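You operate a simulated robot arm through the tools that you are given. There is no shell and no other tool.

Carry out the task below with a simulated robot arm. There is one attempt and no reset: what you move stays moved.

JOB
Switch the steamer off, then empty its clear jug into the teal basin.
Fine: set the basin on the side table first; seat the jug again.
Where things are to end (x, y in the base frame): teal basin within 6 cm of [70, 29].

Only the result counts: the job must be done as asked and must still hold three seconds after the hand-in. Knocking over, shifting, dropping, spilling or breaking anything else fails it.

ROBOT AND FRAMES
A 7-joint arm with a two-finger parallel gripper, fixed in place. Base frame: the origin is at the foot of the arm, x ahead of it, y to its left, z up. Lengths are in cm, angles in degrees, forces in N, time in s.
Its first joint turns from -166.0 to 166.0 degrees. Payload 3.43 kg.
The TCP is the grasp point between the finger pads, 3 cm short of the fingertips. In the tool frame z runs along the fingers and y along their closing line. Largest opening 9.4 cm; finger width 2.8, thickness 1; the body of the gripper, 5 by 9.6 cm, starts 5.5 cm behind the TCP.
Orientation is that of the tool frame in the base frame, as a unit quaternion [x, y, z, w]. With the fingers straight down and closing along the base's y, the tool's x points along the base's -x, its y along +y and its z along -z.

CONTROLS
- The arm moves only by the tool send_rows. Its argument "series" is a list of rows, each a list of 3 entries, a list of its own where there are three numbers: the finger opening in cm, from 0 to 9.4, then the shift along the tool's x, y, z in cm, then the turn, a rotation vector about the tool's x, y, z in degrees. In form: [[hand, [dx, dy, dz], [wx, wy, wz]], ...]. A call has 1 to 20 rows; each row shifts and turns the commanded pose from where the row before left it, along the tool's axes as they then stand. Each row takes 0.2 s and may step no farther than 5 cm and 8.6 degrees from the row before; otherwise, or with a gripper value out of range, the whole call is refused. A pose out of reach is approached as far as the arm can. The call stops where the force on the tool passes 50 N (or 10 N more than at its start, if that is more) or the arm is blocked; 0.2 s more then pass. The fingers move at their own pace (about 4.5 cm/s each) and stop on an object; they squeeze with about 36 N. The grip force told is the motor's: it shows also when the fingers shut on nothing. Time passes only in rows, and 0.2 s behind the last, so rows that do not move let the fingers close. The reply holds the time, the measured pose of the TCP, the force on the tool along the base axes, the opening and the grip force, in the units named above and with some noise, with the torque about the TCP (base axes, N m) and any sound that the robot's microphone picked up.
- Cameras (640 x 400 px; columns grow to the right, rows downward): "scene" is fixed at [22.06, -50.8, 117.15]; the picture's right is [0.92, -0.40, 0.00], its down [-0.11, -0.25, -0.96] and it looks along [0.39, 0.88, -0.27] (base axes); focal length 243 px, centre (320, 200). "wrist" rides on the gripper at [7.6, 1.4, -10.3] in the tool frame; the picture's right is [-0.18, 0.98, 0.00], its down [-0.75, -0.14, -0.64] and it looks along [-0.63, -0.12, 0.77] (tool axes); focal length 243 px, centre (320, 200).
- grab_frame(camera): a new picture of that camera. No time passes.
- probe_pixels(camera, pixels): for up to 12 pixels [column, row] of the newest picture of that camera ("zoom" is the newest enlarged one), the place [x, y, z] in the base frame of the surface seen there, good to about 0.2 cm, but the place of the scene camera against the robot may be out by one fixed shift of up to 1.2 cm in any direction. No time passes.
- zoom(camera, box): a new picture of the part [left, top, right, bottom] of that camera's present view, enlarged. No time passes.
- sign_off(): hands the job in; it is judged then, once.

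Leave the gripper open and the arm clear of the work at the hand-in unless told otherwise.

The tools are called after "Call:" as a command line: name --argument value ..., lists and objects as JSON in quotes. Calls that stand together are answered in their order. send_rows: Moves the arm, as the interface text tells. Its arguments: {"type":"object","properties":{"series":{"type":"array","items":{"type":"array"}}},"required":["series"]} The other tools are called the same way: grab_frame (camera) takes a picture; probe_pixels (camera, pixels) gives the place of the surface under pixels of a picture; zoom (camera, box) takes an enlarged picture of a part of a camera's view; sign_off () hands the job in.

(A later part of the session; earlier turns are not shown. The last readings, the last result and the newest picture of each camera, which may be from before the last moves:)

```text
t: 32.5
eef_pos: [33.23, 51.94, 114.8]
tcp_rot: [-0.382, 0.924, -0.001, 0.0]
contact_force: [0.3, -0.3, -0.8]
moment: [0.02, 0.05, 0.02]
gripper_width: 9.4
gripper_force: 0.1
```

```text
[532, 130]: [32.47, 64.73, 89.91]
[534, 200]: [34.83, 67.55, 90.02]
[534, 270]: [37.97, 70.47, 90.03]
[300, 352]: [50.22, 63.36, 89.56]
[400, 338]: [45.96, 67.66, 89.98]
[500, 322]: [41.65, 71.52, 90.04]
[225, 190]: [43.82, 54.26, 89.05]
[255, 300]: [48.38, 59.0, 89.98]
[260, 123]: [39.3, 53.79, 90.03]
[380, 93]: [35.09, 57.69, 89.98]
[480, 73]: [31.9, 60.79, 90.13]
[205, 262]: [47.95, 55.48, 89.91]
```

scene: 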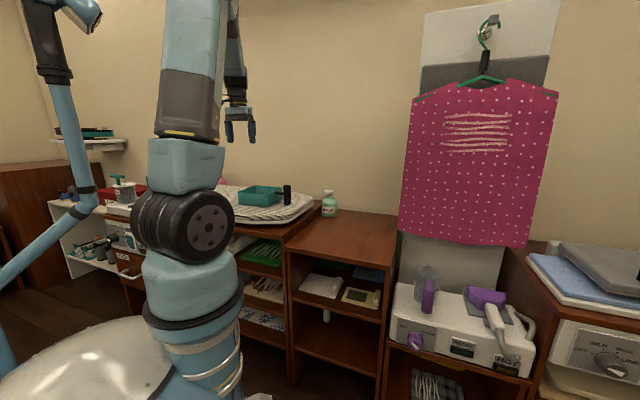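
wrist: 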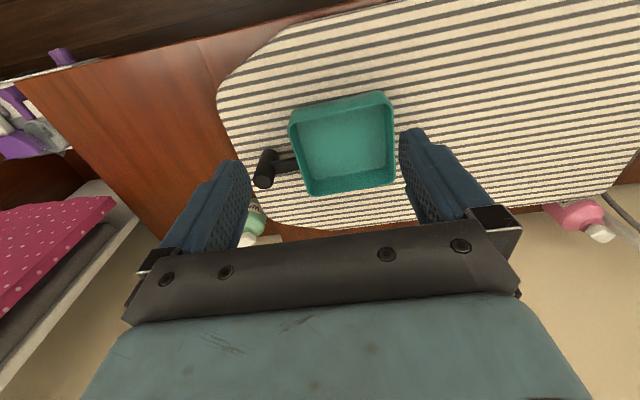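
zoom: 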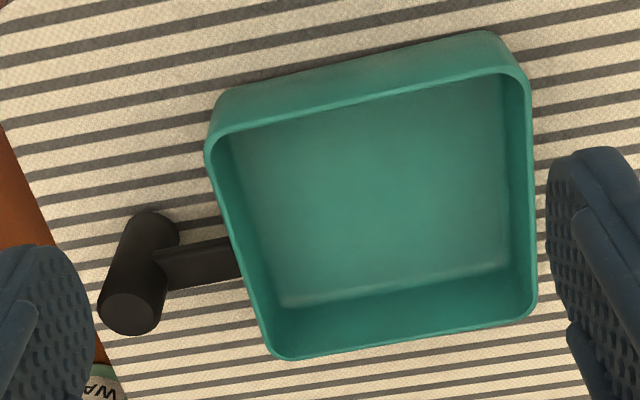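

Basin walls: s 65.65–80.2, u −23 to −7.5, centre ≈ (40.8,62.3); the handle post is at u≈−1. I'll grip the far −u wall at its middle, from above. I move above that wall at z 95 with a 6 cm opening.

Call:
send_rows --series '[[6.0, [-2.133, 1.65, 3.317], [0, 0, 0]], [6.0, [-2.133, 1.65, 3.317], [0, 0, 0]], [6.0, [-2.133, 1.65, 3.317], [0, 0, 0]], [6.0, [-2.133, 1.65, 3.317], [0, 0, 0]], [6.0, [-2.133, 1.65, 3.317], [0, 0, 0]], [6.0, [-2.133, 1.65, 3.317], [0, 0, 0]], [6.0, [0, 0, 0], [0, 0, 0]]]'

Call:
grab_frame --camera "wrist"

Call:
zoom --camera "scene" --box '[200, 130, 320, 230]'

```text
t: 34.1
eef_pos: [35.15, 67.78, 94.81]
tcp_rot: [-0.381, 0.924, -0.001, -0.001]
contact_force: [-0.5, 0.2, -0.9]
moment: [-0.03, 0.01, 0.03]
gripper_width: 6.01
gripper_force: 0.2
```

```text
taken
```

wrist: 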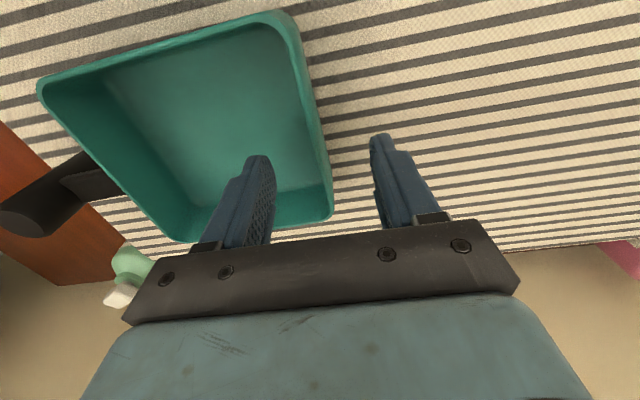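

```text
4.00 times, centred on (260, 180) of scene
```

zoom: 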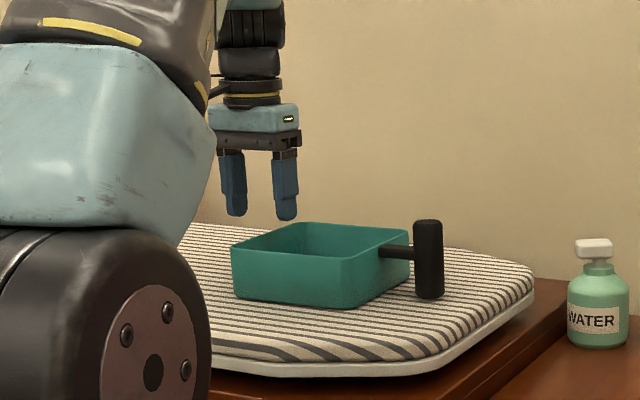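

The wall lies between the two fingers. I lower 5.9 cm so the tips reach z≈86 on both sides of the wall, and close.

Call:
send_rows --series '[[6.0, [0, 0, 2.0], [0, 0, 0]], [6.0, [0, 0, 2.0], [0, 0, 0]], [6.0, [0, 0, 1.9], [0, 0, 0]], [6.0, [0, 0, 0], [0, 0, 0]], [0, [0, 0, 0], [0, 0, 0]], [0, [0, 0, 0], [0, 0, 0]], [0, [0, 0, 0], [0, 0, 0]], [0, [0, 0, 0], [0, 0, 0]], [0, [0, 0, 0], [0, 0, 0]]]'

Call:
grab_frame --camera "wrist"

```text
t: 36.1
eef_pos: [35.21, 67.75, 88.97]
tcp_rot: [-0.383, 0.924, -0.001, 0.0]
contact_force: [0.3, 1.1, 0.9]
moment: [0.27, -0.2, 0.05]
gripper_width: 0.83
gripper_force: 36.1
```

```text
taken
```

wrist: 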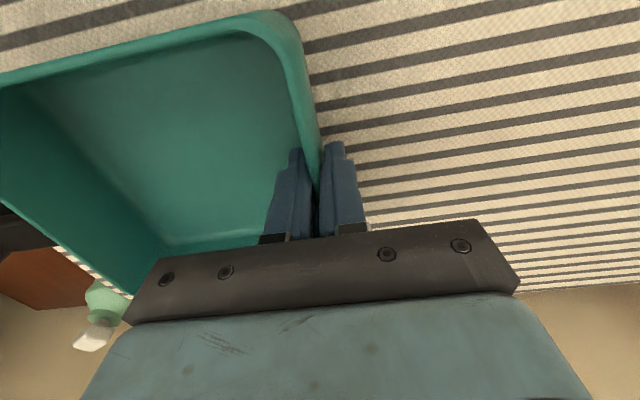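

The wall is gripped (0.83 cm, 36 N). I lift slowly by 6 cm and look.

Call:
send_rows --series '[[0, [0, 0, -1.0], [0, 0, 0]], [0, [0, 0, -1.0], [0, 0, 0]], [0, [0, 0, -2.0], [0, 0, 0]], [0, [0, 0, -2.0], [0, 0, 0]], [0, [0, 0, 0], [0, 0, 0]]]'

Call:
zoom --camera "scene" --box '[200, 130, 320, 230]'

Call:
grab_frame --camera "wrist"

```text
t: 37.3
eef_pos: [35.26, 67.65, 94.78]
tcp_rot: [-0.381, 0.924, 0.0, 0.0]
contact_force: [-0.2, 0.0, -4.7]
moment: [0.41, 0.45, -0.01]
gripper_width: 0.94
gripper_force: 35.9
```

```text
4.00 times, centred on (260, 180) of scene
```

zoom: 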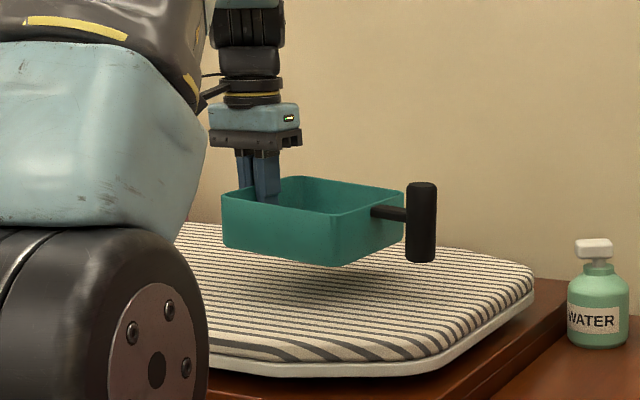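

```text
taken
```

wrist: 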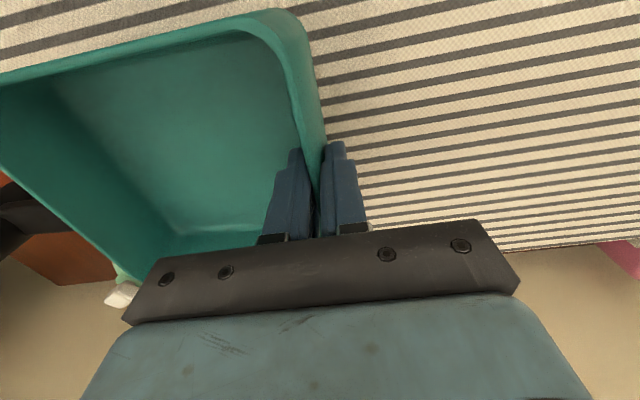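

The basin hangs level enough (about 4.7 N). I carry it along +u at this height to above the target spot, TCP at s 70, u 21.2.

Call:
send_rows --series '[[0, [0.1, -1.2, 0], [0, 0, 0]], [0, [0.19, -2.2, 0], [0, 0, 0]], [0, [0.19, -3.0, 0], [0, 0, 0]], [0, [0.19, -3.0, 0], [0, 0, 0]], [0, [0.19, -3.0, 0], [0, 0, 0]], [0, [0.19, -3.0, 0], [0, 0, 0]], [0, [0.19, -3.0, 0], [0, 0, 0]], [0, [0.19, -3.0, 0], [0, 0, 0]], [0, [0.19, -3.0, 0], [0, 0, 0]], [0, [0.19, -3.0, 0], [0, 0, 0]], [0, [0.19, -3.0, 0], [0, 0, 0]], [0, [0.19, -3.0, 0], [0, 0, 0]], [0, [0.19, -3.0, 0], [0, 0, 0]], [0, [0.19, -3.0, 0], [0, 0, 0]], [0, [0.19, -2.8, 0], [0, 0, 0]], [0, [0.15, -1.6, 0], [0, 0, 0]], [0, [0.1, -0.4, 0], [0, 0, 0]], [0, [0, 0, 0], [0, 0, 0]], [0, [0, 0, 0], [0, 0, 0]]]'

Call:
grab_frame --camera "scene"

Call:
grab_frame --camera "wrist"

```text
t: 41.3
eef_pos: [64.29, 34.36, 94.91]
tcp_rot: [-0.383, 0.924, -0.002, 0.0]
contact_force: [-0.6, 0.4, -5.2]
moment: [0.45, 0.42, -0.01]
gripper_width: 0.88
gripper_force: 35.7
```

```text
taken
```

scene: 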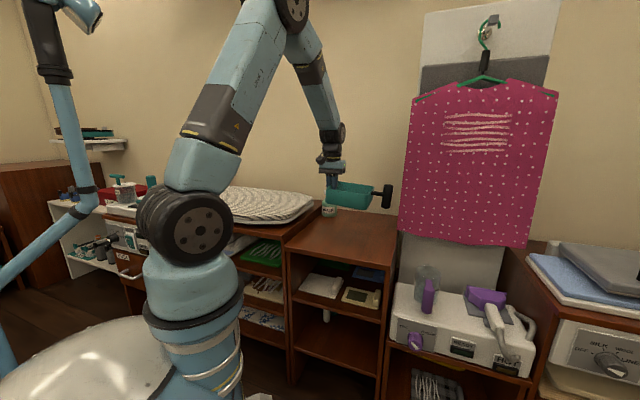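

```text
taken
```

wrist: 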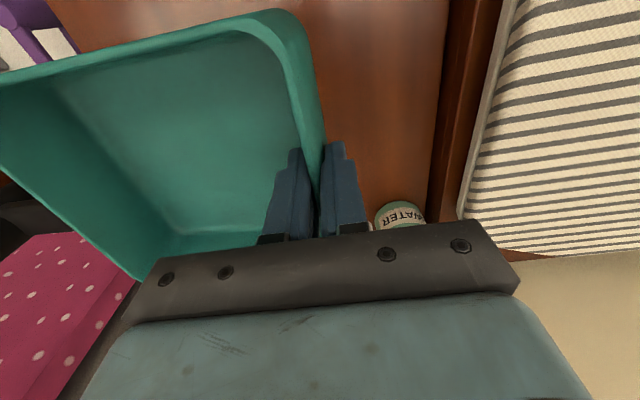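

The basin hangs over the target (TCP s 69.8, u 21.2). I lower it 13.5 cm, to just above the table top.

Call:
send_rows --series '[[0, [0, 0, 1.0], [0, 0, 0]], [0, [0, 0, 2.0], [0, 0, 0]], [0, [0, 0, 2.0], [0, 0, 0]], [0, [0, 0, 2.0], [0, 0, 0]], [0, [0, 0, 2.0], [0, 0, 0]], [0, [0, 0, 2.0], [0, 0, 0]], [0, [0, 0, 1.5], [0, 0, 0]], [0, [0, 0, 1.0], [0, 0, 0]], [0, [0, 0, 0], [0, 0, 0]]]'

Call:
zoom --camera "scene" --box '[270, 140, 420, 260]'

```text
t: 43.3
eef_pos: [64.44, 34.31, 81.52]
tcp_rot: [-0.383, 0.924, -0.001, -0.001]
contact_force: [-0.1, 0.5, -5.9]
moment: [0.48, 0.46, -0.02]
gripper_width: 0.91
gripper_force: 35.9
```

```text
3.33 times, centred on (345, 200) of scene
```

zoom: 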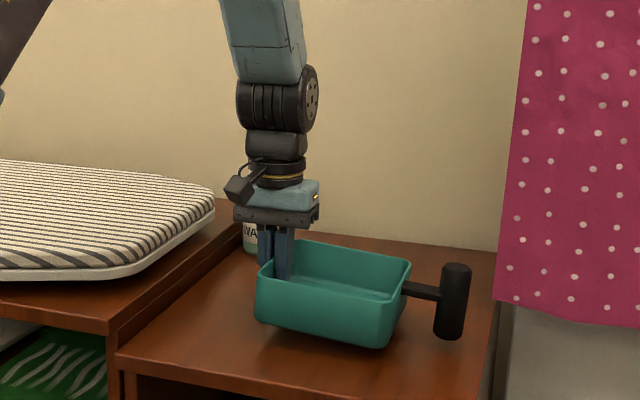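

Just above the table now. I lower in half‑centimetre rows until the weight is taken by the table.

Call:
send_rows --series '[[0, [0, 0, 0.5], [0, 0, 0]], [0, [0, 0, 0.5], [0, 0, 0]], [0, [0, 0, 0.4], [0, 0, 0]], [0, [0, 0, 0], [0, 0, 0]]]'

```text
t: 44.3
eef_pos: [64.56, 34.18, 80.19]
tcp_rot: [-0.382, 0.924, -0.001, 0.0]
contact_force: [0.5, 0.5, -5.1]
moment: [0.32, 0.31, -0.03]
gripper_width: 0.89
gripper_force: 35.6
```

The moment drops, so the handle side begins to touch. I lower a little more.

Call:
send_rows --series '[[0, [0, 0, 0.4], [0, 0, 0]], [0, [0, 0, 0.3], [0, 0, 0]], [0, [0, 0, 0], [0, 0, 0]]]'

Call:
zoom --camera "scene" --box '[320, 190, 410, 250]'

```text
t: 45.1
eef_pos: [64.4, 34.26, 79.38]
tcp_rot: [-0.382, 0.924, -0.001, 0.0]
contact_force: [-0.5, 0.0, -4.9]
moment: [0.38, 0.23, 0.01]
gripper_width: 0.86
gripper_force: 36.0
```

```text
6.67 times, centred on (365, 220) of scene
```

zoom: 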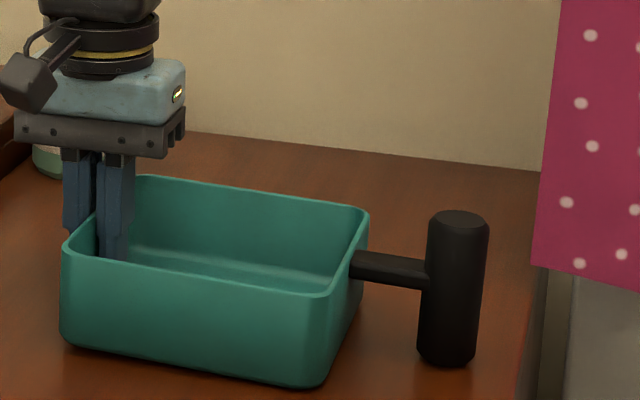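

Still some weight on the hand (−4.9 N). I go down 0.4 cm more.

Call:
send_rows --series '[[0, [0, 0, 0.2], [0, 0, 0]], [0, [0, 0, 0.2], [0, 0, 0]], [0, [0, 0, 0], [0, 0, 0]]]'

```text
t: 45.9
eef_pos: [64.56, 34.39, 78.98]
tcp_rot: [-0.381, 0.924, -0.001, 0.0]
contact_force: [-1.0, 0.4, -2.6]
moment: [0.14, 0.03, 0.02]
gripper_width: 0.82
gripper_force: 36.1
```

The weight is nearly gone and the wall is flat in the grip. I go 0.15 cm lower and open the fingers slowly to 3 cm.

Call:
send_rows --series '[[0, [0, 0, 0.15], [0, 0, 0]], [0, [0, 0, 0], [0, 0, 0]], [3.0, [0, 0, 0], [0, 0, 0]], [3.0, [0, 0, 0], [0, 0, 0]], [3.0, [0, 0, 0], [0, 0, 0]], [3.0, [0, 0, 0], [0, 0, 0]]]'

Call:
grab_frame --camera "wrist"

Call:
zoom --camera "scene" --box '[320, 190, 410, 250]'

```text
t: 47.3
eef_pos: [64.46, 34.38, 78.86]
tcp_rot: [-0.383, 0.924, -0.001, 0.0]
contact_force: [0.2, -0.6, -0.6]
moment: [-0.03, 0.01, 0.01]
gripper_width: 2.99
gripper_force: 0.1
```

```text
taken
```

wrist: 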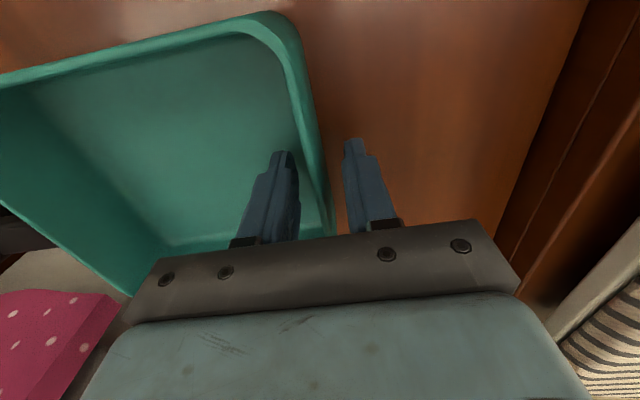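

```text
6.67 times, centred on (365, 220) of scene
```

zoom: 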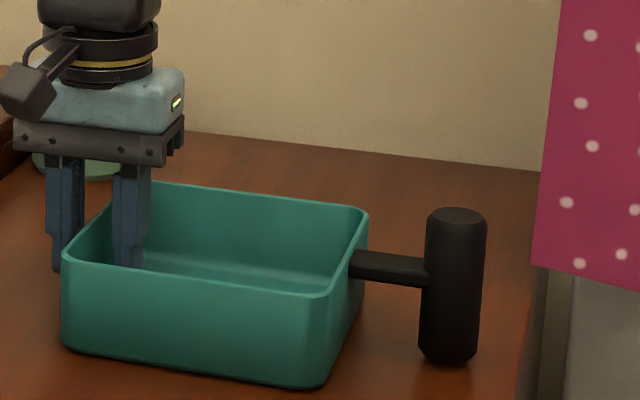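

The basin stands on the table. I rise 26 cm and back off 12 cm to measure it from above.

Call:
send_rows --series '[[3.0, [0, 0, -2.5], [0, 0, 0]], [3.0, [0, 0, -4.0], [0, 0, 0]], [3.0, [0, 0, -4.0], [0, 0, 0]], [6.0, [2.0, -1.2, -4.0], [0, 0, 0]], [9.4, [2.0, -1.2, -4.0], [0, 0, 0]], [9.4, [2.0, -1.2, -4.0], [0, 0, 0]], [9.4, [2.0, -1.2, -3.5], [0, 0, 0]], [9.4, [2.0, -1.2, 0], [0, 0, 0]], [9.4, [2.0, -1.0, 0], [0, 0, 0]]]'

Call:
grab_frame --camera "wrist"

Call:
grab_frame --camera "scene"

```text
t: 49.3
eef_pos: [60.97, 20.87, 105.01]
tcp_rot: [-0.382, 0.924, -0.001, 0.0]
contact_force: [-0.6, -0.1, 0.4]
moment: [0.01, -0.01, 0.0]
gripper_width: 9.4
gripper_force: 0.1
```

```text
taken
```

wrist: 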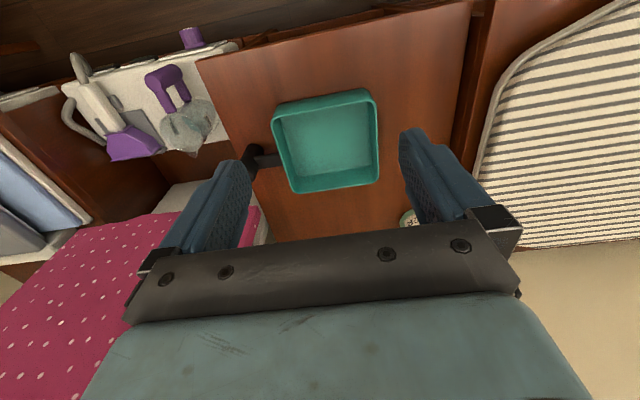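

```text
taken
```

scene: 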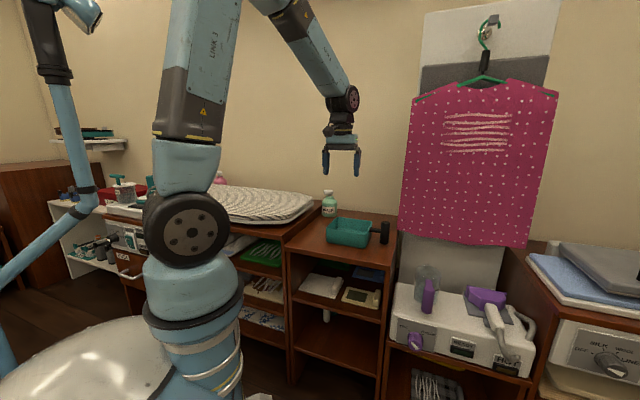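

I see the basin on the table at wrist (327,140) and the jug at left (185,125). I probe the basin's rim and the jug's outline from here.

Call:
zoom --camera "wrist" --box '[240, 75, 400, 205]'

Call:
probe_pixels --camera "zoom" --pixels '[[300, 300], [500, 150], [400, 355], [350, 70], [155, 220], [500, 250], [300, 365], [460, 335], [300, 200], [120, 110], [20, 230], [440, 55]]'

Call:
zoom --camera "wrist" --box '[130, 50, 250, 170]'

```text
3.08 times, centred on (320, 140) of wrist
```

zoom: 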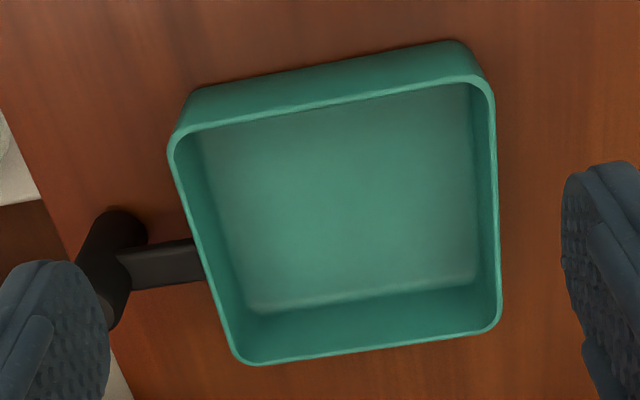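

```text
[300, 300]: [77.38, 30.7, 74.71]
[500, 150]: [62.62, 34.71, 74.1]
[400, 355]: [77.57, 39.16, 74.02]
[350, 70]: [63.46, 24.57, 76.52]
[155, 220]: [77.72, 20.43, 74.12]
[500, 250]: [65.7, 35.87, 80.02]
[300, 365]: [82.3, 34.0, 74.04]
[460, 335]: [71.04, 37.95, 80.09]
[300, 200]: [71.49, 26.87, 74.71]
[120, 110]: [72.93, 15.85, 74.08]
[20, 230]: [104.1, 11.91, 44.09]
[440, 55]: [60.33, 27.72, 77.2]
```

```text
3.33 times, centred on (190, 110) of wrist
```

zoom: 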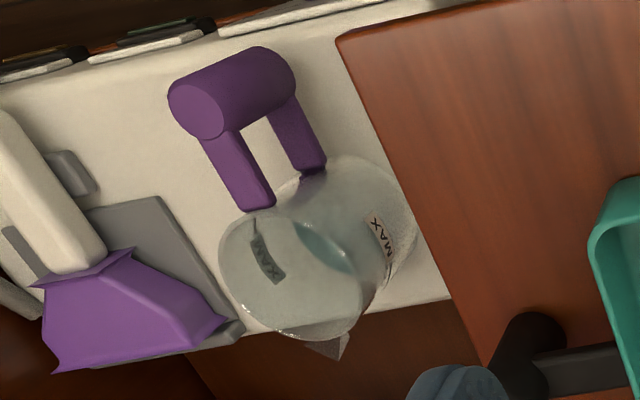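

The basin's centre is at about (69.8,29.0), well within tolerance. The jug has a closed D‑handle: a thick vertical bar joined by two arms, with the spout opposite. I probe the bar and the rim in this zoom.

Call:
probe_pixels --camera "zoom" --pixels '[[197, 110], [180, 90], [215, 130], [240, 170], [255, 205], [230, 75], [265, 55], [300, 140], [262, 195], [222, 250], [375, 290], [332, 345]]'

Call:
probe_pixels --camera "scene" --pixels '[[427, 300], [428, 286], [433, 280], [414, 275], [438, 275], [425, 268], [423, 290], [432, 290], [424, 305], [431, 305], [427, 312], [415, 300]]'

```text
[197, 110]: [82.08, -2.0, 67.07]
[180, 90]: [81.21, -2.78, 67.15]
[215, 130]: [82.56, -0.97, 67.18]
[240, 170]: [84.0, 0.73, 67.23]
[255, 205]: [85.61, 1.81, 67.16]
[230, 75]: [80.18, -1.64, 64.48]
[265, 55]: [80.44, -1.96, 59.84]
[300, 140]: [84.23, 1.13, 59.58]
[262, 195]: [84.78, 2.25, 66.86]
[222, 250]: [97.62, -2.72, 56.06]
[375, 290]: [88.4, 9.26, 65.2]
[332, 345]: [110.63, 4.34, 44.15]
```

```text
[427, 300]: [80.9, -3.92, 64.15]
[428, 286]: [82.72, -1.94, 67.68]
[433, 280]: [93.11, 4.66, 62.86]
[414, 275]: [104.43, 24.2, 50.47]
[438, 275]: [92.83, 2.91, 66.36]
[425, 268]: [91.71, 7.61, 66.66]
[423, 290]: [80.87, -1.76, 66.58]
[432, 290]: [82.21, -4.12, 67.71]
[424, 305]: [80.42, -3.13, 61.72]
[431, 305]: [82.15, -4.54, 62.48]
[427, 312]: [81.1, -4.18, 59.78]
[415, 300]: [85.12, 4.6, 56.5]
```

Jug: handle bar about 3.3 cm thick, at s≈56.7, u≈59.3, z 59–67.2; jug axis at s≈66.3, rim z≈67.5. I plan to grip the handle with the closing line vertical, over and under the bar, so the jug cannot swivel, and pour by tilting about the tool x. Before that I dry‑run the pouring posture above the basin: shift to s≈65 and turn the tool +90° about its z.

Call:
send_rows --series '[[9.4, [-3.5, -0.3, 2.5], [0, 0, 0]], [9.4, [-3.5, -0.3, 2.5], [0, 0, 0]], [9.4, [0, 0, 0], [0, 0, 7.5]], [9.4, [0, 0, 0], [0, 0, 7.5]], [9.4, [0, 0, 0], [0, 0, 7.5]], [9.4, [0, 0, 0], [0, 0, 7.5]], [9.4, [0, 0, 0], [0, 0, 7.5]], [9.4, [0, 0, 0], [0, 0, 7.5]], [9.4, [0, 0, 0], [0, 0, 7.5]], [9.4, [0, 0, 0], [0, 0, 7.5]], [9.4, [0, 0, 0], [0, 0, 7.5]], [9.4, [0, 0, 0], [0, 0, 7.5]], [9.4, [0, 0, 0], [0, 0, 7.5]], [9.4, [0, 0, 0], [0, 0, 7.5]], [9.4, [0, 0, 0], [0, 0, 0]]]'

```text
t: 52.5
eef_pos: [66.4, 25.41, 99.79]
tcp_rot: [0.383, 0.924, -0.002, 0.0]
contact_force: [-0.9, 0.3, 0.4]
moment: [-0.02, 0.01, 0.02]
gripper_width: 9.4
gripper_force: 0.0
```

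Reached with no trouble. Now I dry‑run the tilt past vertical: +37.5° about the tool x.

Call:
send_rows --series '[[9.4, [0, 1.5, 0], [7.5, 0, 0]], [9.4, [0, 1.5, 0], [7.5, 0, 0]], [9.4, [0, 1.5, 0], [7.5, 0, 0]], [9.4, [0, 1.5, 0], [7.5, 0, 0]], [9.4, [0, 0.5, 0], [7.5, 0, 0]], [9.4, [0, 0, 0], [0, 0, 0]]]'

Call:
grab_frame --camera "scene"

```text
t: 53.9
eef_pos: [70.78, 29.79, 98.45]
tcp_rot: [0.363, 0.874, -0.299, -0.124]
contact_force: [-0.3, 0.2, -0.4]
moment: [0.01, 0.05, -0.02]
gripper_width: 9.4
gripper_force: 0.0
```

```text
taken
```

scene: 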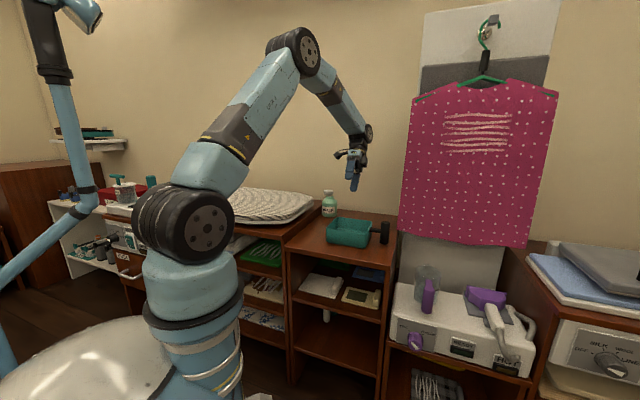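

θ=127.5° works. Now I move back 15 cm along −d and tilt the tool up to horizontal (−127.5°), the carrying posture.

Call:
send_rows --series '[[9.4, [0, -2.97, 2.28], [0, 0, 0]], [9.4, [0, -2.97, 2.28], [0, 0, 0]], [9.4, [0, -2.97, 2.28], [0, 0, 0]], [9.4, [0, -2.97, 2.28], [-7.5, 0, 0]], [9.4, [0, 0, 0], [-7.5, 0, 0]], [9.4, [0, 0, 0], [-7.5, 0, 0]], [9.4, [0, 0, 0], [-7.5, 0, 0]], [9.4, [0, 0, 0], [-7.5, 0, 0]], [9.4, [0, 0, 0], [-7.5, 0, 0]], [9.4, [0, 0, 0], [-7.5, 0, 0]], [9.4, [0, 0, 0], [-7.5, 0, 0]], [9.4, [0, 0, 0], [-7.5, 0, 0]], [9.4, [0, 0, 0], [-7.5, 0, 0]], [9.4, [0, 0, 0], [-7.5, 0, 0]], [9.4, [0, 0, 0], [-7.5, 0, 0]], [9.4, [0, 0, 0], [-7.5, 0, 0]], [9.4, [0, 0, 0], [-7.5, 0, 0]], [9.4, [0, 0, 0], [-7.5, 0, 0]], [9.4, [0, 0, 0], [-7.5, 0, 0]], [9.4, [0, 0, 0], [-7.5, 0, 0]]]'

Call:
grab_frame --camera "scene"

```text
t: 58.1
eef_pos: [65.7, 20.27, 99.72]
tcp_rot: [0.27, 0.653, 0.653, 0.273]
contact_force: [-0.1, 0.0, 1.0]
moment: [-0.02, 0.05, -0.01]
gripper_width: 9.42
gripper_force: 0.0
out of reach, approached as far as the arm can: row 15, 16, 17, 18, 19
```

```text
taken
```

scene: 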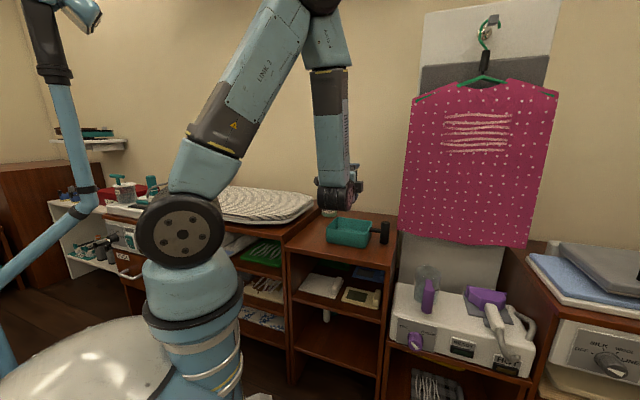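

Some rows were flagged out of reach, and the TCP is at (65.7,20.3,99.7) instead of the planned (60.2,19.2,98.5). I send a still row to see where the arm settles.

Call:
send_rows --series '[[9.4, [0, 0, 0], [0, 0, 0]], [9.4, [0, 0, 0], [0, 0, 0]], [9.4, [0, 0, 0], [0, 0, 0]]]'

```text
t: 58.9
eef_pos: [65.78, 20.3, 99.6]
tcp_rot: [0.27, 0.654, 0.652, 0.272]
contact_force: [0.3, 0.7, -0.3]
moment: [-0.02, -0.01, 0.02]
gripper_width: 9.41
gripper_force: 0.0
```

It settled with the right orientation but shifted, so this corner is too close to the base. A better pouring direction is along +y (yaw 90°), which keeps the wrist farther out. I turn +45° about the tool y (vertical now) and move to (69.8,13.5,97.5) as a dry run.

Call:
send_rows --series '[[9.4, [0, 0, 0], [0, 7.5, 0]], [9.4, [0, 0, 0], [0, 7.5, 0]], [9.4, [0, 0, 0], [0, 7.5, 0]], [9.4, [0, 0, 0], [0, 7.5, 0]], [9.4, [0, 0, 0], [0, 7.5, 0]], [9.4, [0, 0, 0], [0, 7.5, 0]], [9.4, [-2.0, -1.05, -3.4], [0, 0, 0]], [9.4, [-2.0, -1.05, -3.4], [0, 0, 0]], [9.4, [0, 0, 0], [0, 0, 0]]]'

Call:
grab_frame --camera "scene"

```text
t: 60.9
eef_pos: [69.06, 13.51, 97.66]
tcp_rot: [0.0, 0.708, 0.706, 0.0]
contact_force: [-0.1, -0.5, -0.6]
moment: [0.01, 0.04, 0.0]
gripper_width: 9.42
gripper_force: 0.2
```

```text
taken
```

scene: 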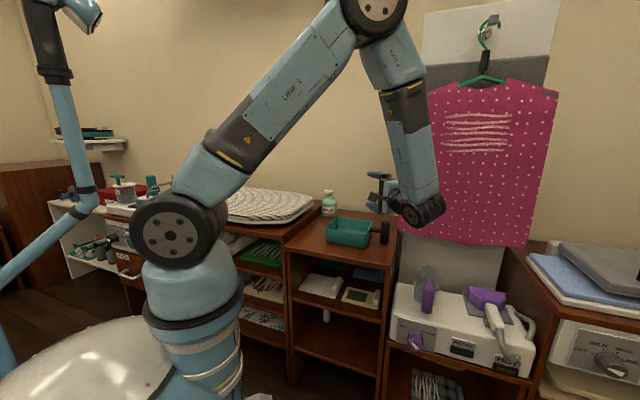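

Good: reached without complaint. Now I dry‑run the whole tilt from 0° to 120° in 16 rows, shifting so that the imagined spout stays at y≈28 over the basin.

Call:
send_rows --series '[[9.4, [0, 0, -0.46], [7.5, 0, 0]], [9.4, [0, -0.03, -0.21], [7.5, 0, 0]], [9.4, [0, 0.01, 0.04], [7.5, 0, 0]], [9.4, [0, 0.12, 0.29], [7.5, 0, 0]], [9.4, [0, 0.28, 0.48], [7.5, 0, 0]], [9.4, [0, 0.49, 0.63], [7.5, 0, 0]], [9.4, [0, 0.72, 0.72], [7.5, 0, 0]], [9.4, [0, 0.98, 0.76], [7.5, 0, 0]], [9.4, [0, 1.24, 0.72], [7.5, 0, 0]], [9.4, [0, 1.48, 0.61], [7.5, 0, 0]], [9.4, [0, 1.67, 0.45], [7.5, 0, 0]], [9.4, [0, 1.82, 0.24], [7.5, 0, 0]], [9.4, [0, 1.92, 0], [7.5, 0, 0]], [9.4, [0, 1.94, -0.26], [7.5, 0, 0]], [9.4, [0, 1.9, -0.51], [7.5, 0, 0]], [9.4, [0, 1.8, -0.75], [7.5, 0, 0]], [9.4, [0, 0, 0], [0, 0, 0]]]'

Call:
grab_frame --camera "scene"

```text
t: 64.5
eef_pos: [69.55, 31.01, 97.45]
tcp_rot: [0.001, 0.965, -0.261, 0.001]
contact_force: [0.2, 0.0, 0.1]
moment: [-0.03, 0.0, -0.02]
gripper_width: 9.41
gripper_force: 0.0
```

```text
taken
```

scene: 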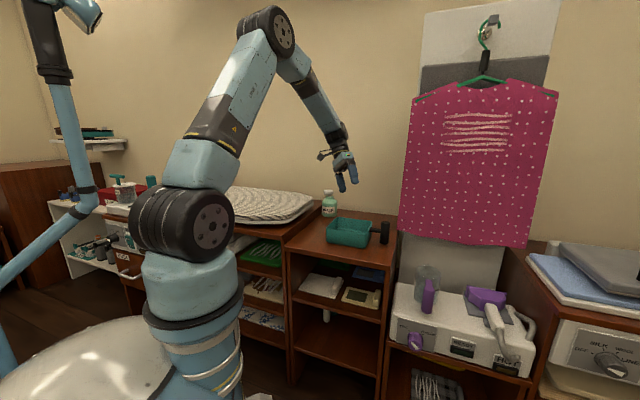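

The full tilt is reachable. I retrace the tilt back to horizontal, in the same way I would with the jug.

Call:
send_rows --series '[[9.4, [0, -1.69, 0.98], [-7.5, 0, 0]], [9.4, [0, -1.82, 0.75], [-7.5, 0, 0]], [9.4, [0, -1.89, 0.51], [-7.5, 0, 0]], [9.4, [0, -1.9, 0.25], [-7.5, 0, 0]], [9.4, [0, -1.84, 0], [-7.5, 0, 0]], [9.4, [0, -1.71, -0.23], [-7.5, 0, 0]], [9.4, [0, -1.55, -0.41], [-7.5, 0, 0]], [9.4, [0, -1.32, -0.55], [-7.5, 0, 0]], [9.4, [0, -1.07, -0.62], [-7.5, 0, 0]], [9.4, [0, -0.81, -0.62], [-7.5, 0, 0]], [9.4, [0, -0.57, -0.57], [-7.5, 0, 0]], [9.4, [0, -0.34, -0.44], [-7.5, 0, 0]], [9.4, [0, -0.16, -0.27], [-7.5, 0, 0]], [9.4, [0, -0.02, -0.04], [-7.5, 0, 0]], [9.4, [0, 0.05, 0.2], [-7.5, 0, 0]], [9.4, [0, 0.06, 0.46], [-7.5, 0, 0]], [9.4, [0, 0, 0], [0, 0, 0]]]'

```text
t: 68.1
eef_pos: [69.44, 13.45, 97.58]
tcp_rot: [0.001, 0.708, 0.707, 0.001]
contact_force: [-0.4, 0.4, 0.1]
moment: [0.01, 0.0, 0.01]
gripper_width: 9.41
gripper_force: 0.0
```

Back at (69.4,13.5,97.6), horizontal. Now I retreat 20 cm along −y, turn −45° to face the steamer, and descend to z 75 in front of it.

Call:
send_rows --series '[[9.4, [0, 0, -4.1], [0, 0, 0]], [9.4, [0, 0, -4.1], [0, 0, 0]], [9.4, [0, 0, -4.1], [0, 0, 0]], [9.4, [0, 0, -4.1], [0, 0, 0]], [9.4, [0, 0, -4.1], [0, 0, 0]], [9.4, [0, 0, 0], [0, -7.5, 0]], [9.4, [0, 0, 0], [0, -7.5, 0]], [9.4, [0, 0, 0], [0, -7.5, 0]], [9.4, [0, 0, 0], [0, -7.5, 0]], [9.4, [0, 0, 0], [0, -7.5, 0]], [9.4, [0, 0, 0], [0, -7.5, 0]], [9.4, [0, -4.5, 0], [0, 0, 0]], [9.4, [0, -4.5, 0], [0, 0, 0]], [9.4, [0, -4.5, 0], [0, 0, 0]], [9.4, [0, -4.5, 0], [0, 0, 0]], [9.4, [0, -4.5, 0], [0, 0, 0]], [9.4, [0, 0, 0], [0, 0, 0]]]'

Call:
grab_frame --camera "wrist"

Call:
grab_frame --camera "scene"

```text
t: 71.7
eef_pos: [69.34, -7.31, 74.98]
tcp_rot: [0.27, 0.654, 0.652, 0.271]
contact_force: [-0.8, -0.4, 0.1]
moment: [0.0, 0.02, 0.0]
gripper_width: 9.41
gripper_force: 0.1
```

```text
taken
```

wrist: 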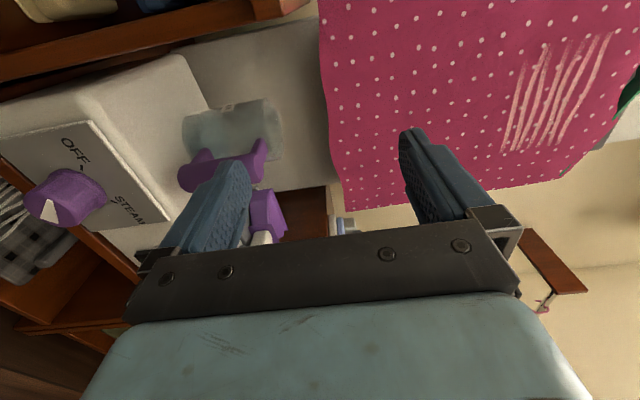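

```text
taken
```

scene: 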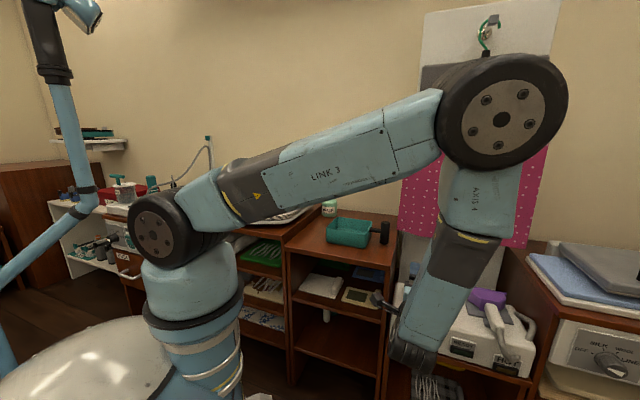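

In the wrist view (real up is picture right) the D‑handle is at (220,168) and the knob still points at OFF. I move down and right to z≈66 in front of the handle.

Call:
send_rows --series '[[9.4, [-1.72, -3.0, 0.5], [0, 0, 0]], [9.4, [-1.72, -3.0, 0.5], [0, 0, 0]], [9.4, [-1.72, -3.0, 0.5], [0, 0, 0]], [9.4, [0, 0, 0], [0, 0, 0]]]'

Call:
grab_frame --camera "wrist"

```text
t: 72.7
eef_pos: [74.19, -9.72, 66.02]
tcp_rot: [0.27, 0.654, 0.653, 0.271]
contact_force: [-1.6, 0.3, 1.1]
moment: [0.02, -0.01, -0.01]
gripper_width: 9.42
gripper_force: 0.0
```

```text
taken
```

wrist: 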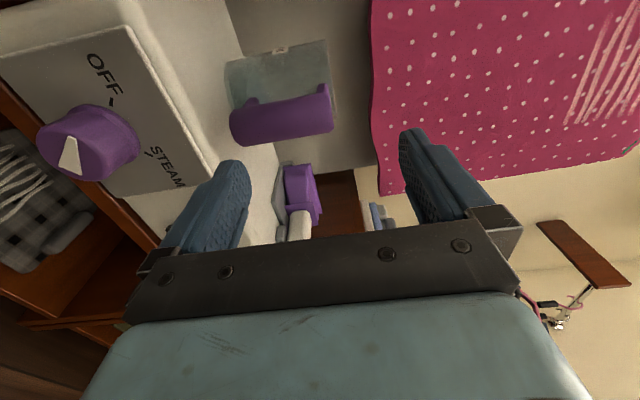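

The handle and jug are in clear view at wrist (285,110). I zoom in and probe the bar's top, bottom and sides.

Call:
zoom --camera "wrist" --box '[210, 30, 350, 160]'

Call:
probe_pixels --camera "wrist" --pixels '[[236, 128], [333, 108], [285, 120], [285, 142], [285, 105], [325, 92], [325, 84], [247, 103], [240, 135], [330, 125], [270, 60], [220, 105]]'

```text
3.08 times, centred on (280, 95) of wrist
```

zoom: 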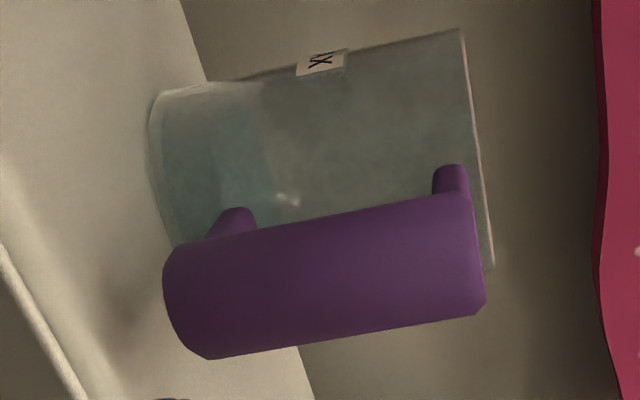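

```text
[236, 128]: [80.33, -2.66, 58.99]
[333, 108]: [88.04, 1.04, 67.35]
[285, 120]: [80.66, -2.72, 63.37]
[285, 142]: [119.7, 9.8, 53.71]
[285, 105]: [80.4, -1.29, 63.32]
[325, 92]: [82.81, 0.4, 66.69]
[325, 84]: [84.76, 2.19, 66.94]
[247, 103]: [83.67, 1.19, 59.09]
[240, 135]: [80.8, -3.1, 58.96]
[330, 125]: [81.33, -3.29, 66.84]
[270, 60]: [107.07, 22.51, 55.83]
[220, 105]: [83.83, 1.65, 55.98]
```

The bar spans z 58.95–67.05 (8.1 cm), and its centre is u≈59.3; arms are flush with its ends. Water stands only to about a third of the jug. I go down 3 cm to z 63.0 and forward 5.5 cm so the tips stop just short of the bar, then look again.

Call:
send_rows --series '[[9.4, [0, -3.0, 0], [0, 0, 0]], [9.4, [0, 0, 2.75], [0, 0, 0]], [9.4, [0, 0, 2.75], [0, 0, 0]], [9.4, [0, 0, 0], [0, 0, 0]], [9.4, [0, 0, 0], [0, 0, 0]]]'

Call:
grab_frame --camera "wrist"

Call:
zoom --camera "scene" --box '[350, 240, 480, 340]'

```text
t: 73.9
eef_pos: [77.97, -5.89, 63.28]
tcp_rot: [0.271, 0.654, 0.652, 0.271]
contact_force: [0.2, 0.6, -0.7]
moment: [-0.01, -0.02, 0.02]
gripper_width: 9.41
gripper_force: 0.0
```

```text
taken
```

wrist: 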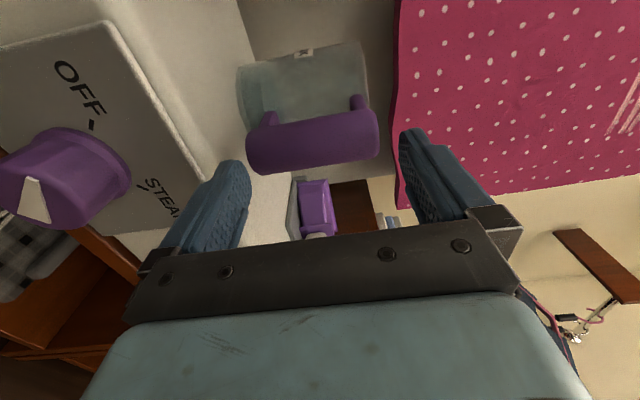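

```text
4.00 times, centred on (415, 290) of scene
```

zoom: 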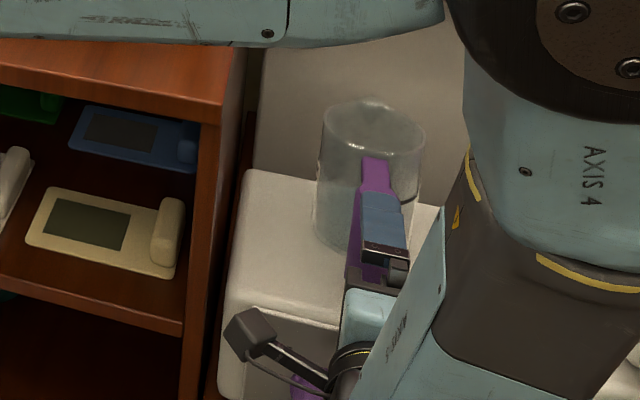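

TCP reads (78.0,−5.9,63.3). I probe the bar ends again from this nearer view to confirm both fingers will clear them.

Call:
probe_pixels --camera "wrist" --pixels '[[252, 155], [375, 130], [255, 140], [372, 118], [365, 108], [266, 122], [310, 140], [310, 118], [240, 130], [250, 163], [376, 145], [358, 98]]'

```text
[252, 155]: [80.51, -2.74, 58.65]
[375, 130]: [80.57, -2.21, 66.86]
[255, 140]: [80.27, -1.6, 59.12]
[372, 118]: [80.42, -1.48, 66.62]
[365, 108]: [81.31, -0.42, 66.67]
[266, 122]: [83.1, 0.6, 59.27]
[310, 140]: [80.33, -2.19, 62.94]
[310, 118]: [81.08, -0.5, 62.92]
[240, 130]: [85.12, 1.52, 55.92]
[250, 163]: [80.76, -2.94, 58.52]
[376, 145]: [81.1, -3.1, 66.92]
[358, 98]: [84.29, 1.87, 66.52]
```

The bar runs about z 58.55–67.1, centre ≈62.8, so the clearance is about 0.45 cm each side. I take another still reading to average out the pose noise.

Call:
send_rows --series '[[9.4, [0, 0, 0], [0, 0, 0]]]'

Call:
send_rows --series '[[9.4, [0, 0, 0], [0, 0, 0]]]'

Call:
send_rows --series '[[9.4, [0, 0, 0], [0, 0, 0]]]'

```text
t: 74.3
eef_pos: [78.05, -5.92, 63.25]
tcp_rot: [0.271, 0.655, 0.652, 0.27]
contact_force: [0.1, 0.1, 0.6]
moment: [0.02, -0.01, 0.01]
gripper_width: 9.39
gripper_force: 0.0
```

```text
t: 74.7
eef_pos: [78.12, -5.94, 63.21]
tcp_rot: [0.271, 0.654, 0.652, 0.271]
contact_force: [-0.1, 0.0, 1.2]
moment: [0.01, 0.02, -0.02]
gripper_width: 9.38
gripper_force: 0.0
```

```text
t: 75.1
eef_pos: [78.03, -5.9, 63.23]
tcp_rot: [0.271, 0.654, 0.652, 0.271]
contact_force: [-0.5, -0.4, -0.3]
moment: [0.02, 0.01, -0.03]
gripper_width: 9.4
gripper_force: 0.0
```

TCP averages (78.05,−5.91,63.24). I lower 0.4 cm to z 62.85 and advance just 2.2 cm, so the tips barely pass the bar's front, then check.

Call:
send_rows --series '[[9.4, [0, -0.4, 0], [0, 0, 0]], [9.4, [0, 0, 1.1], [0, 0, 0]], [9.4, [0, 0, 1.1], [0, 0, 0]], [9.4, [0, 0, 0], [0, 0, 0]]]'

Call:
grab_frame --camera "wrist"

Call:
zoom --camera "wrist" --box '[200, 60, 440, 220]'

Call:
zoom --camera "scene" --box '[400, 250, 470, 310]'

```text
t: 76.1
eef_pos: [79.7, -4.24, 62.73]
tcp_rot: [0.271, 0.653, 0.652, 0.272]
contact_force: [0.1, 1.1, 0.3]
moment: [-0.02, -0.03, -0.02]
gripper_width: 9.41
gripper_force: 0.0
```

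```text
taken
```

wrist: 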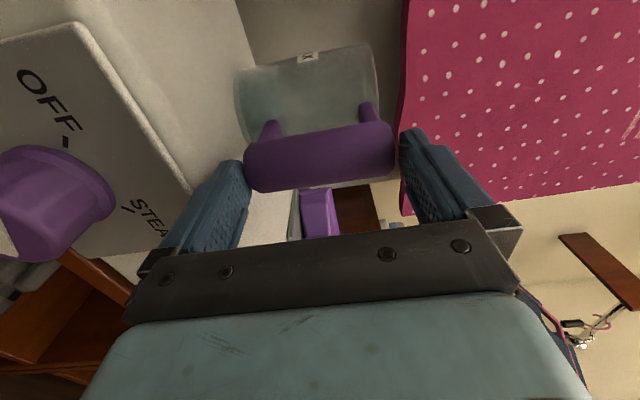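

```text
2.50 times, centred on (320, 140) of wrist
```

zoom: 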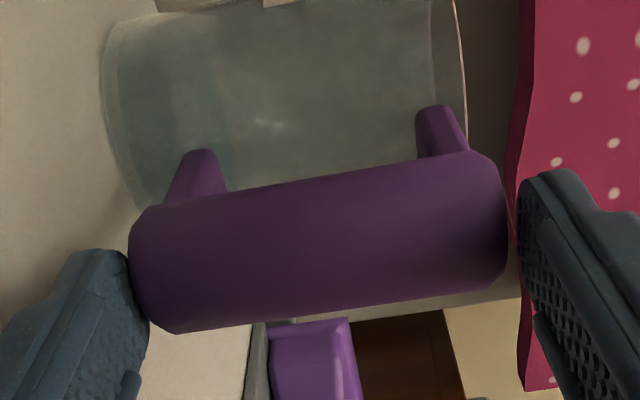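

```text
6.67 times, centred on (435, 280) of scene
```

zoom: 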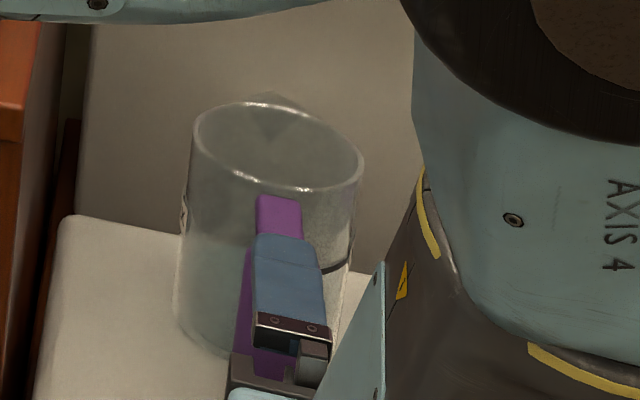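

The bar sits between the fingers but the margins are small. I zoom in on both finger tips to see which surface is in front.

Call:
zoom --camera "wrist" --box '[215, 130, 285, 200]'

Call:
zoom --camera "wrist" --box '[365, 100, 435, 170]'

```text
5.71 times, centred on (250, 165) of wrist
```

zoom: 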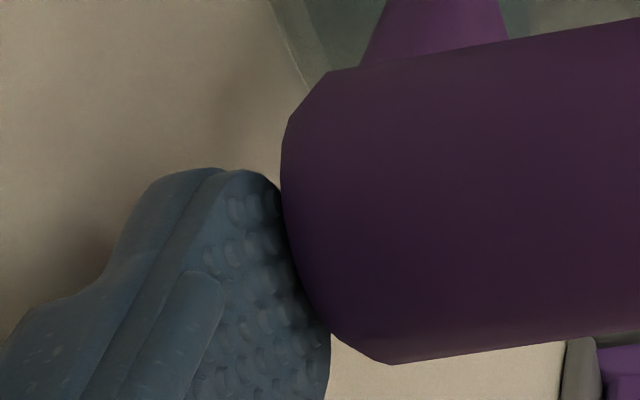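

```text
5.71 times, centred on (400, 135) of wrist
```

zoom: 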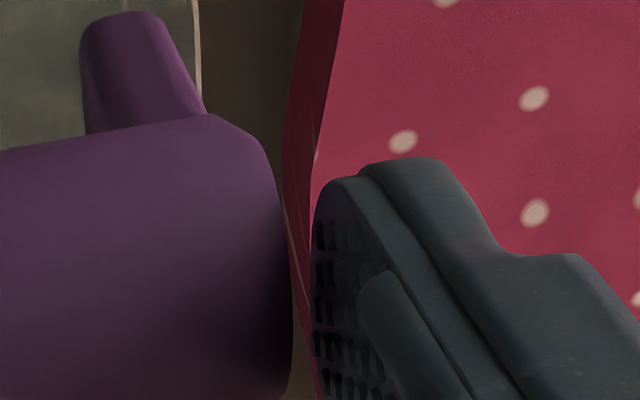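

At the lower end the bar hides part of the finger's inner face, so the finger is below the bar; at the upper end there is a visible gap. No contact force. I advance 4.4 cm more in small rows, to TCP s≈57.6 (tips s≈60.6, short of the jug wall at 62).

Call:
send_rows --series '[[9.4, [0, 0, 1.1], [0, 0, 0]], [9.4, [0, 0, 1.1], [0, 0, 0]], [9.4, [0, 0, 1.1], [0, 0, 0]], [9.4, [0, 0, 1.1], [0, 0, 0]], [9.4, [0, 0, 0], [0, 0, 0]]]'

Call:
grab_frame --camera "wrist"

Call:
zoom --camera "scene" --box '[400, 250, 470, 310]'

```text
t: 77.3
eef_pos: [82.7, -1.1, 62.57]
tcp_rot: [0.269, 0.654, 0.653, 0.271]
contact_force: [-0.3, -0.2, 0.6]
moment: [-0.04, 0.0, 0.02]
gripper_width: 9.41
gripper_force: 0.0
```

```text
taken
```

wrist: 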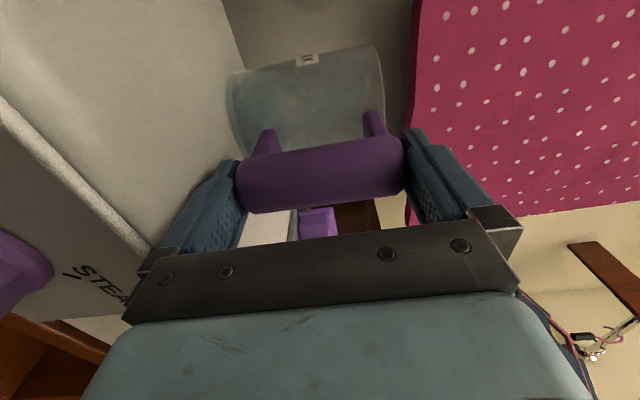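

```text
6.67 times, centred on (435, 280) of scene
```

zoom: 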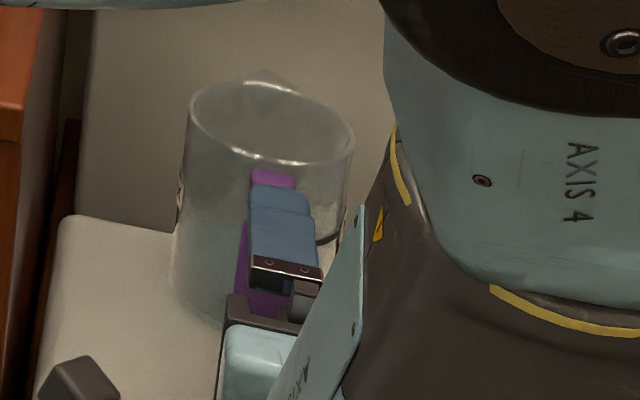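

Comparing the scene zooms, the jug has shifted about 2 cm backward in this last advance: the finger tips must have touched the bar's ends and pushed it. I stop and measure where the jug and bar are now.

Call:
zoom --camera "wrist" --box '[200, 30, 430, 220]'

Call:
probe_pixels --camera "wrist" --pixels '[[320, 165], [320, 195], [245, 195], [398, 165], [265, 140], [373, 122], [232, 120], [400, 150], [243, 75], [232, 140], [350, 140], [250, 40]]'

Call:
probe_pixels --camera "scene" --pixels '[[428, 276], [420, 272], [415, 300], [438, 262], [428, 262]]'

```text
2.11 times, centred on (315, 125) of wrist
```

zoom: 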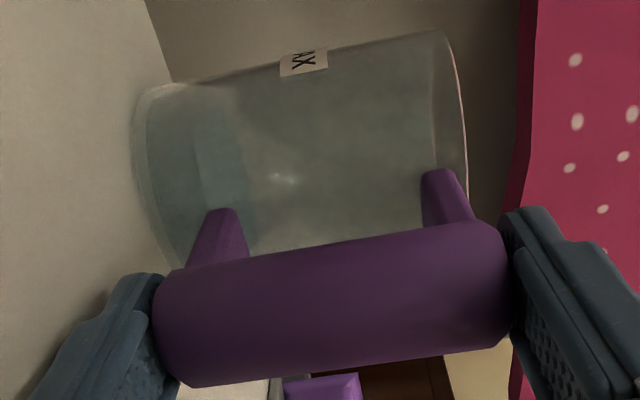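

```text
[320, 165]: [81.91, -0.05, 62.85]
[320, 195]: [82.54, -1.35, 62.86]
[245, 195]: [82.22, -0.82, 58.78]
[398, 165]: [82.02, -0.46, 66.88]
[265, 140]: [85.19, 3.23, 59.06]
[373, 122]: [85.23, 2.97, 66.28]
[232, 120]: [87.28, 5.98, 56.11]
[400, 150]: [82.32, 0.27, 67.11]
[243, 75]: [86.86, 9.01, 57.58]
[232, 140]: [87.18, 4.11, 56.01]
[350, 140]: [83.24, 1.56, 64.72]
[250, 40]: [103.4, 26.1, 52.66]
```

```text
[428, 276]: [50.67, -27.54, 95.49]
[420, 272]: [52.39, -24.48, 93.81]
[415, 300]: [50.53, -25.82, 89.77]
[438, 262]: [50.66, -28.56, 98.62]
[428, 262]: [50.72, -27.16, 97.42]
```

The bar now lies at s 57.4–60.7 between the fingers (jug upright, pushed 2.35 cm back; its original place was axis s≈66.35, u≈59.3). The fingers straddle it fully, so I raise 0.1 cm to centre and close on it.

Call:
send_rows --series '[[9.4, [0, 0.1, 0], [0, 0, 0]], [7.0, [0, 0, 0], [0, 0, 0]], [7.0, [0, 0, 0], [0, 0, 0]], [7.0, [0, 0, 0], [0, 0, 0]], [7.0, [0, 0, 0], [0, 0, 0]]]'

Call:
grab_frame --camera "wrist"

```text
t: 78.5
eef_pos: [82.81, -1.19, 62.7]
tcp_rot: [0.27, 0.654, 0.652, 0.271]
contact_force: [0.8, 0.5, 0.0]
moment: [-0.24, 0.24, 0.01]
gripper_width: 9.3
gripper_force: 35.7
```

```text
taken
```

wrist: 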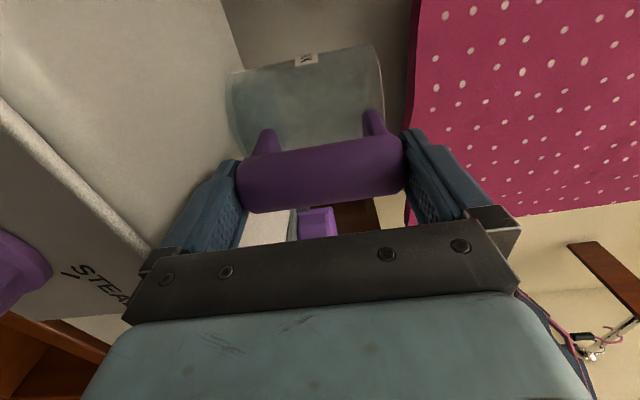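

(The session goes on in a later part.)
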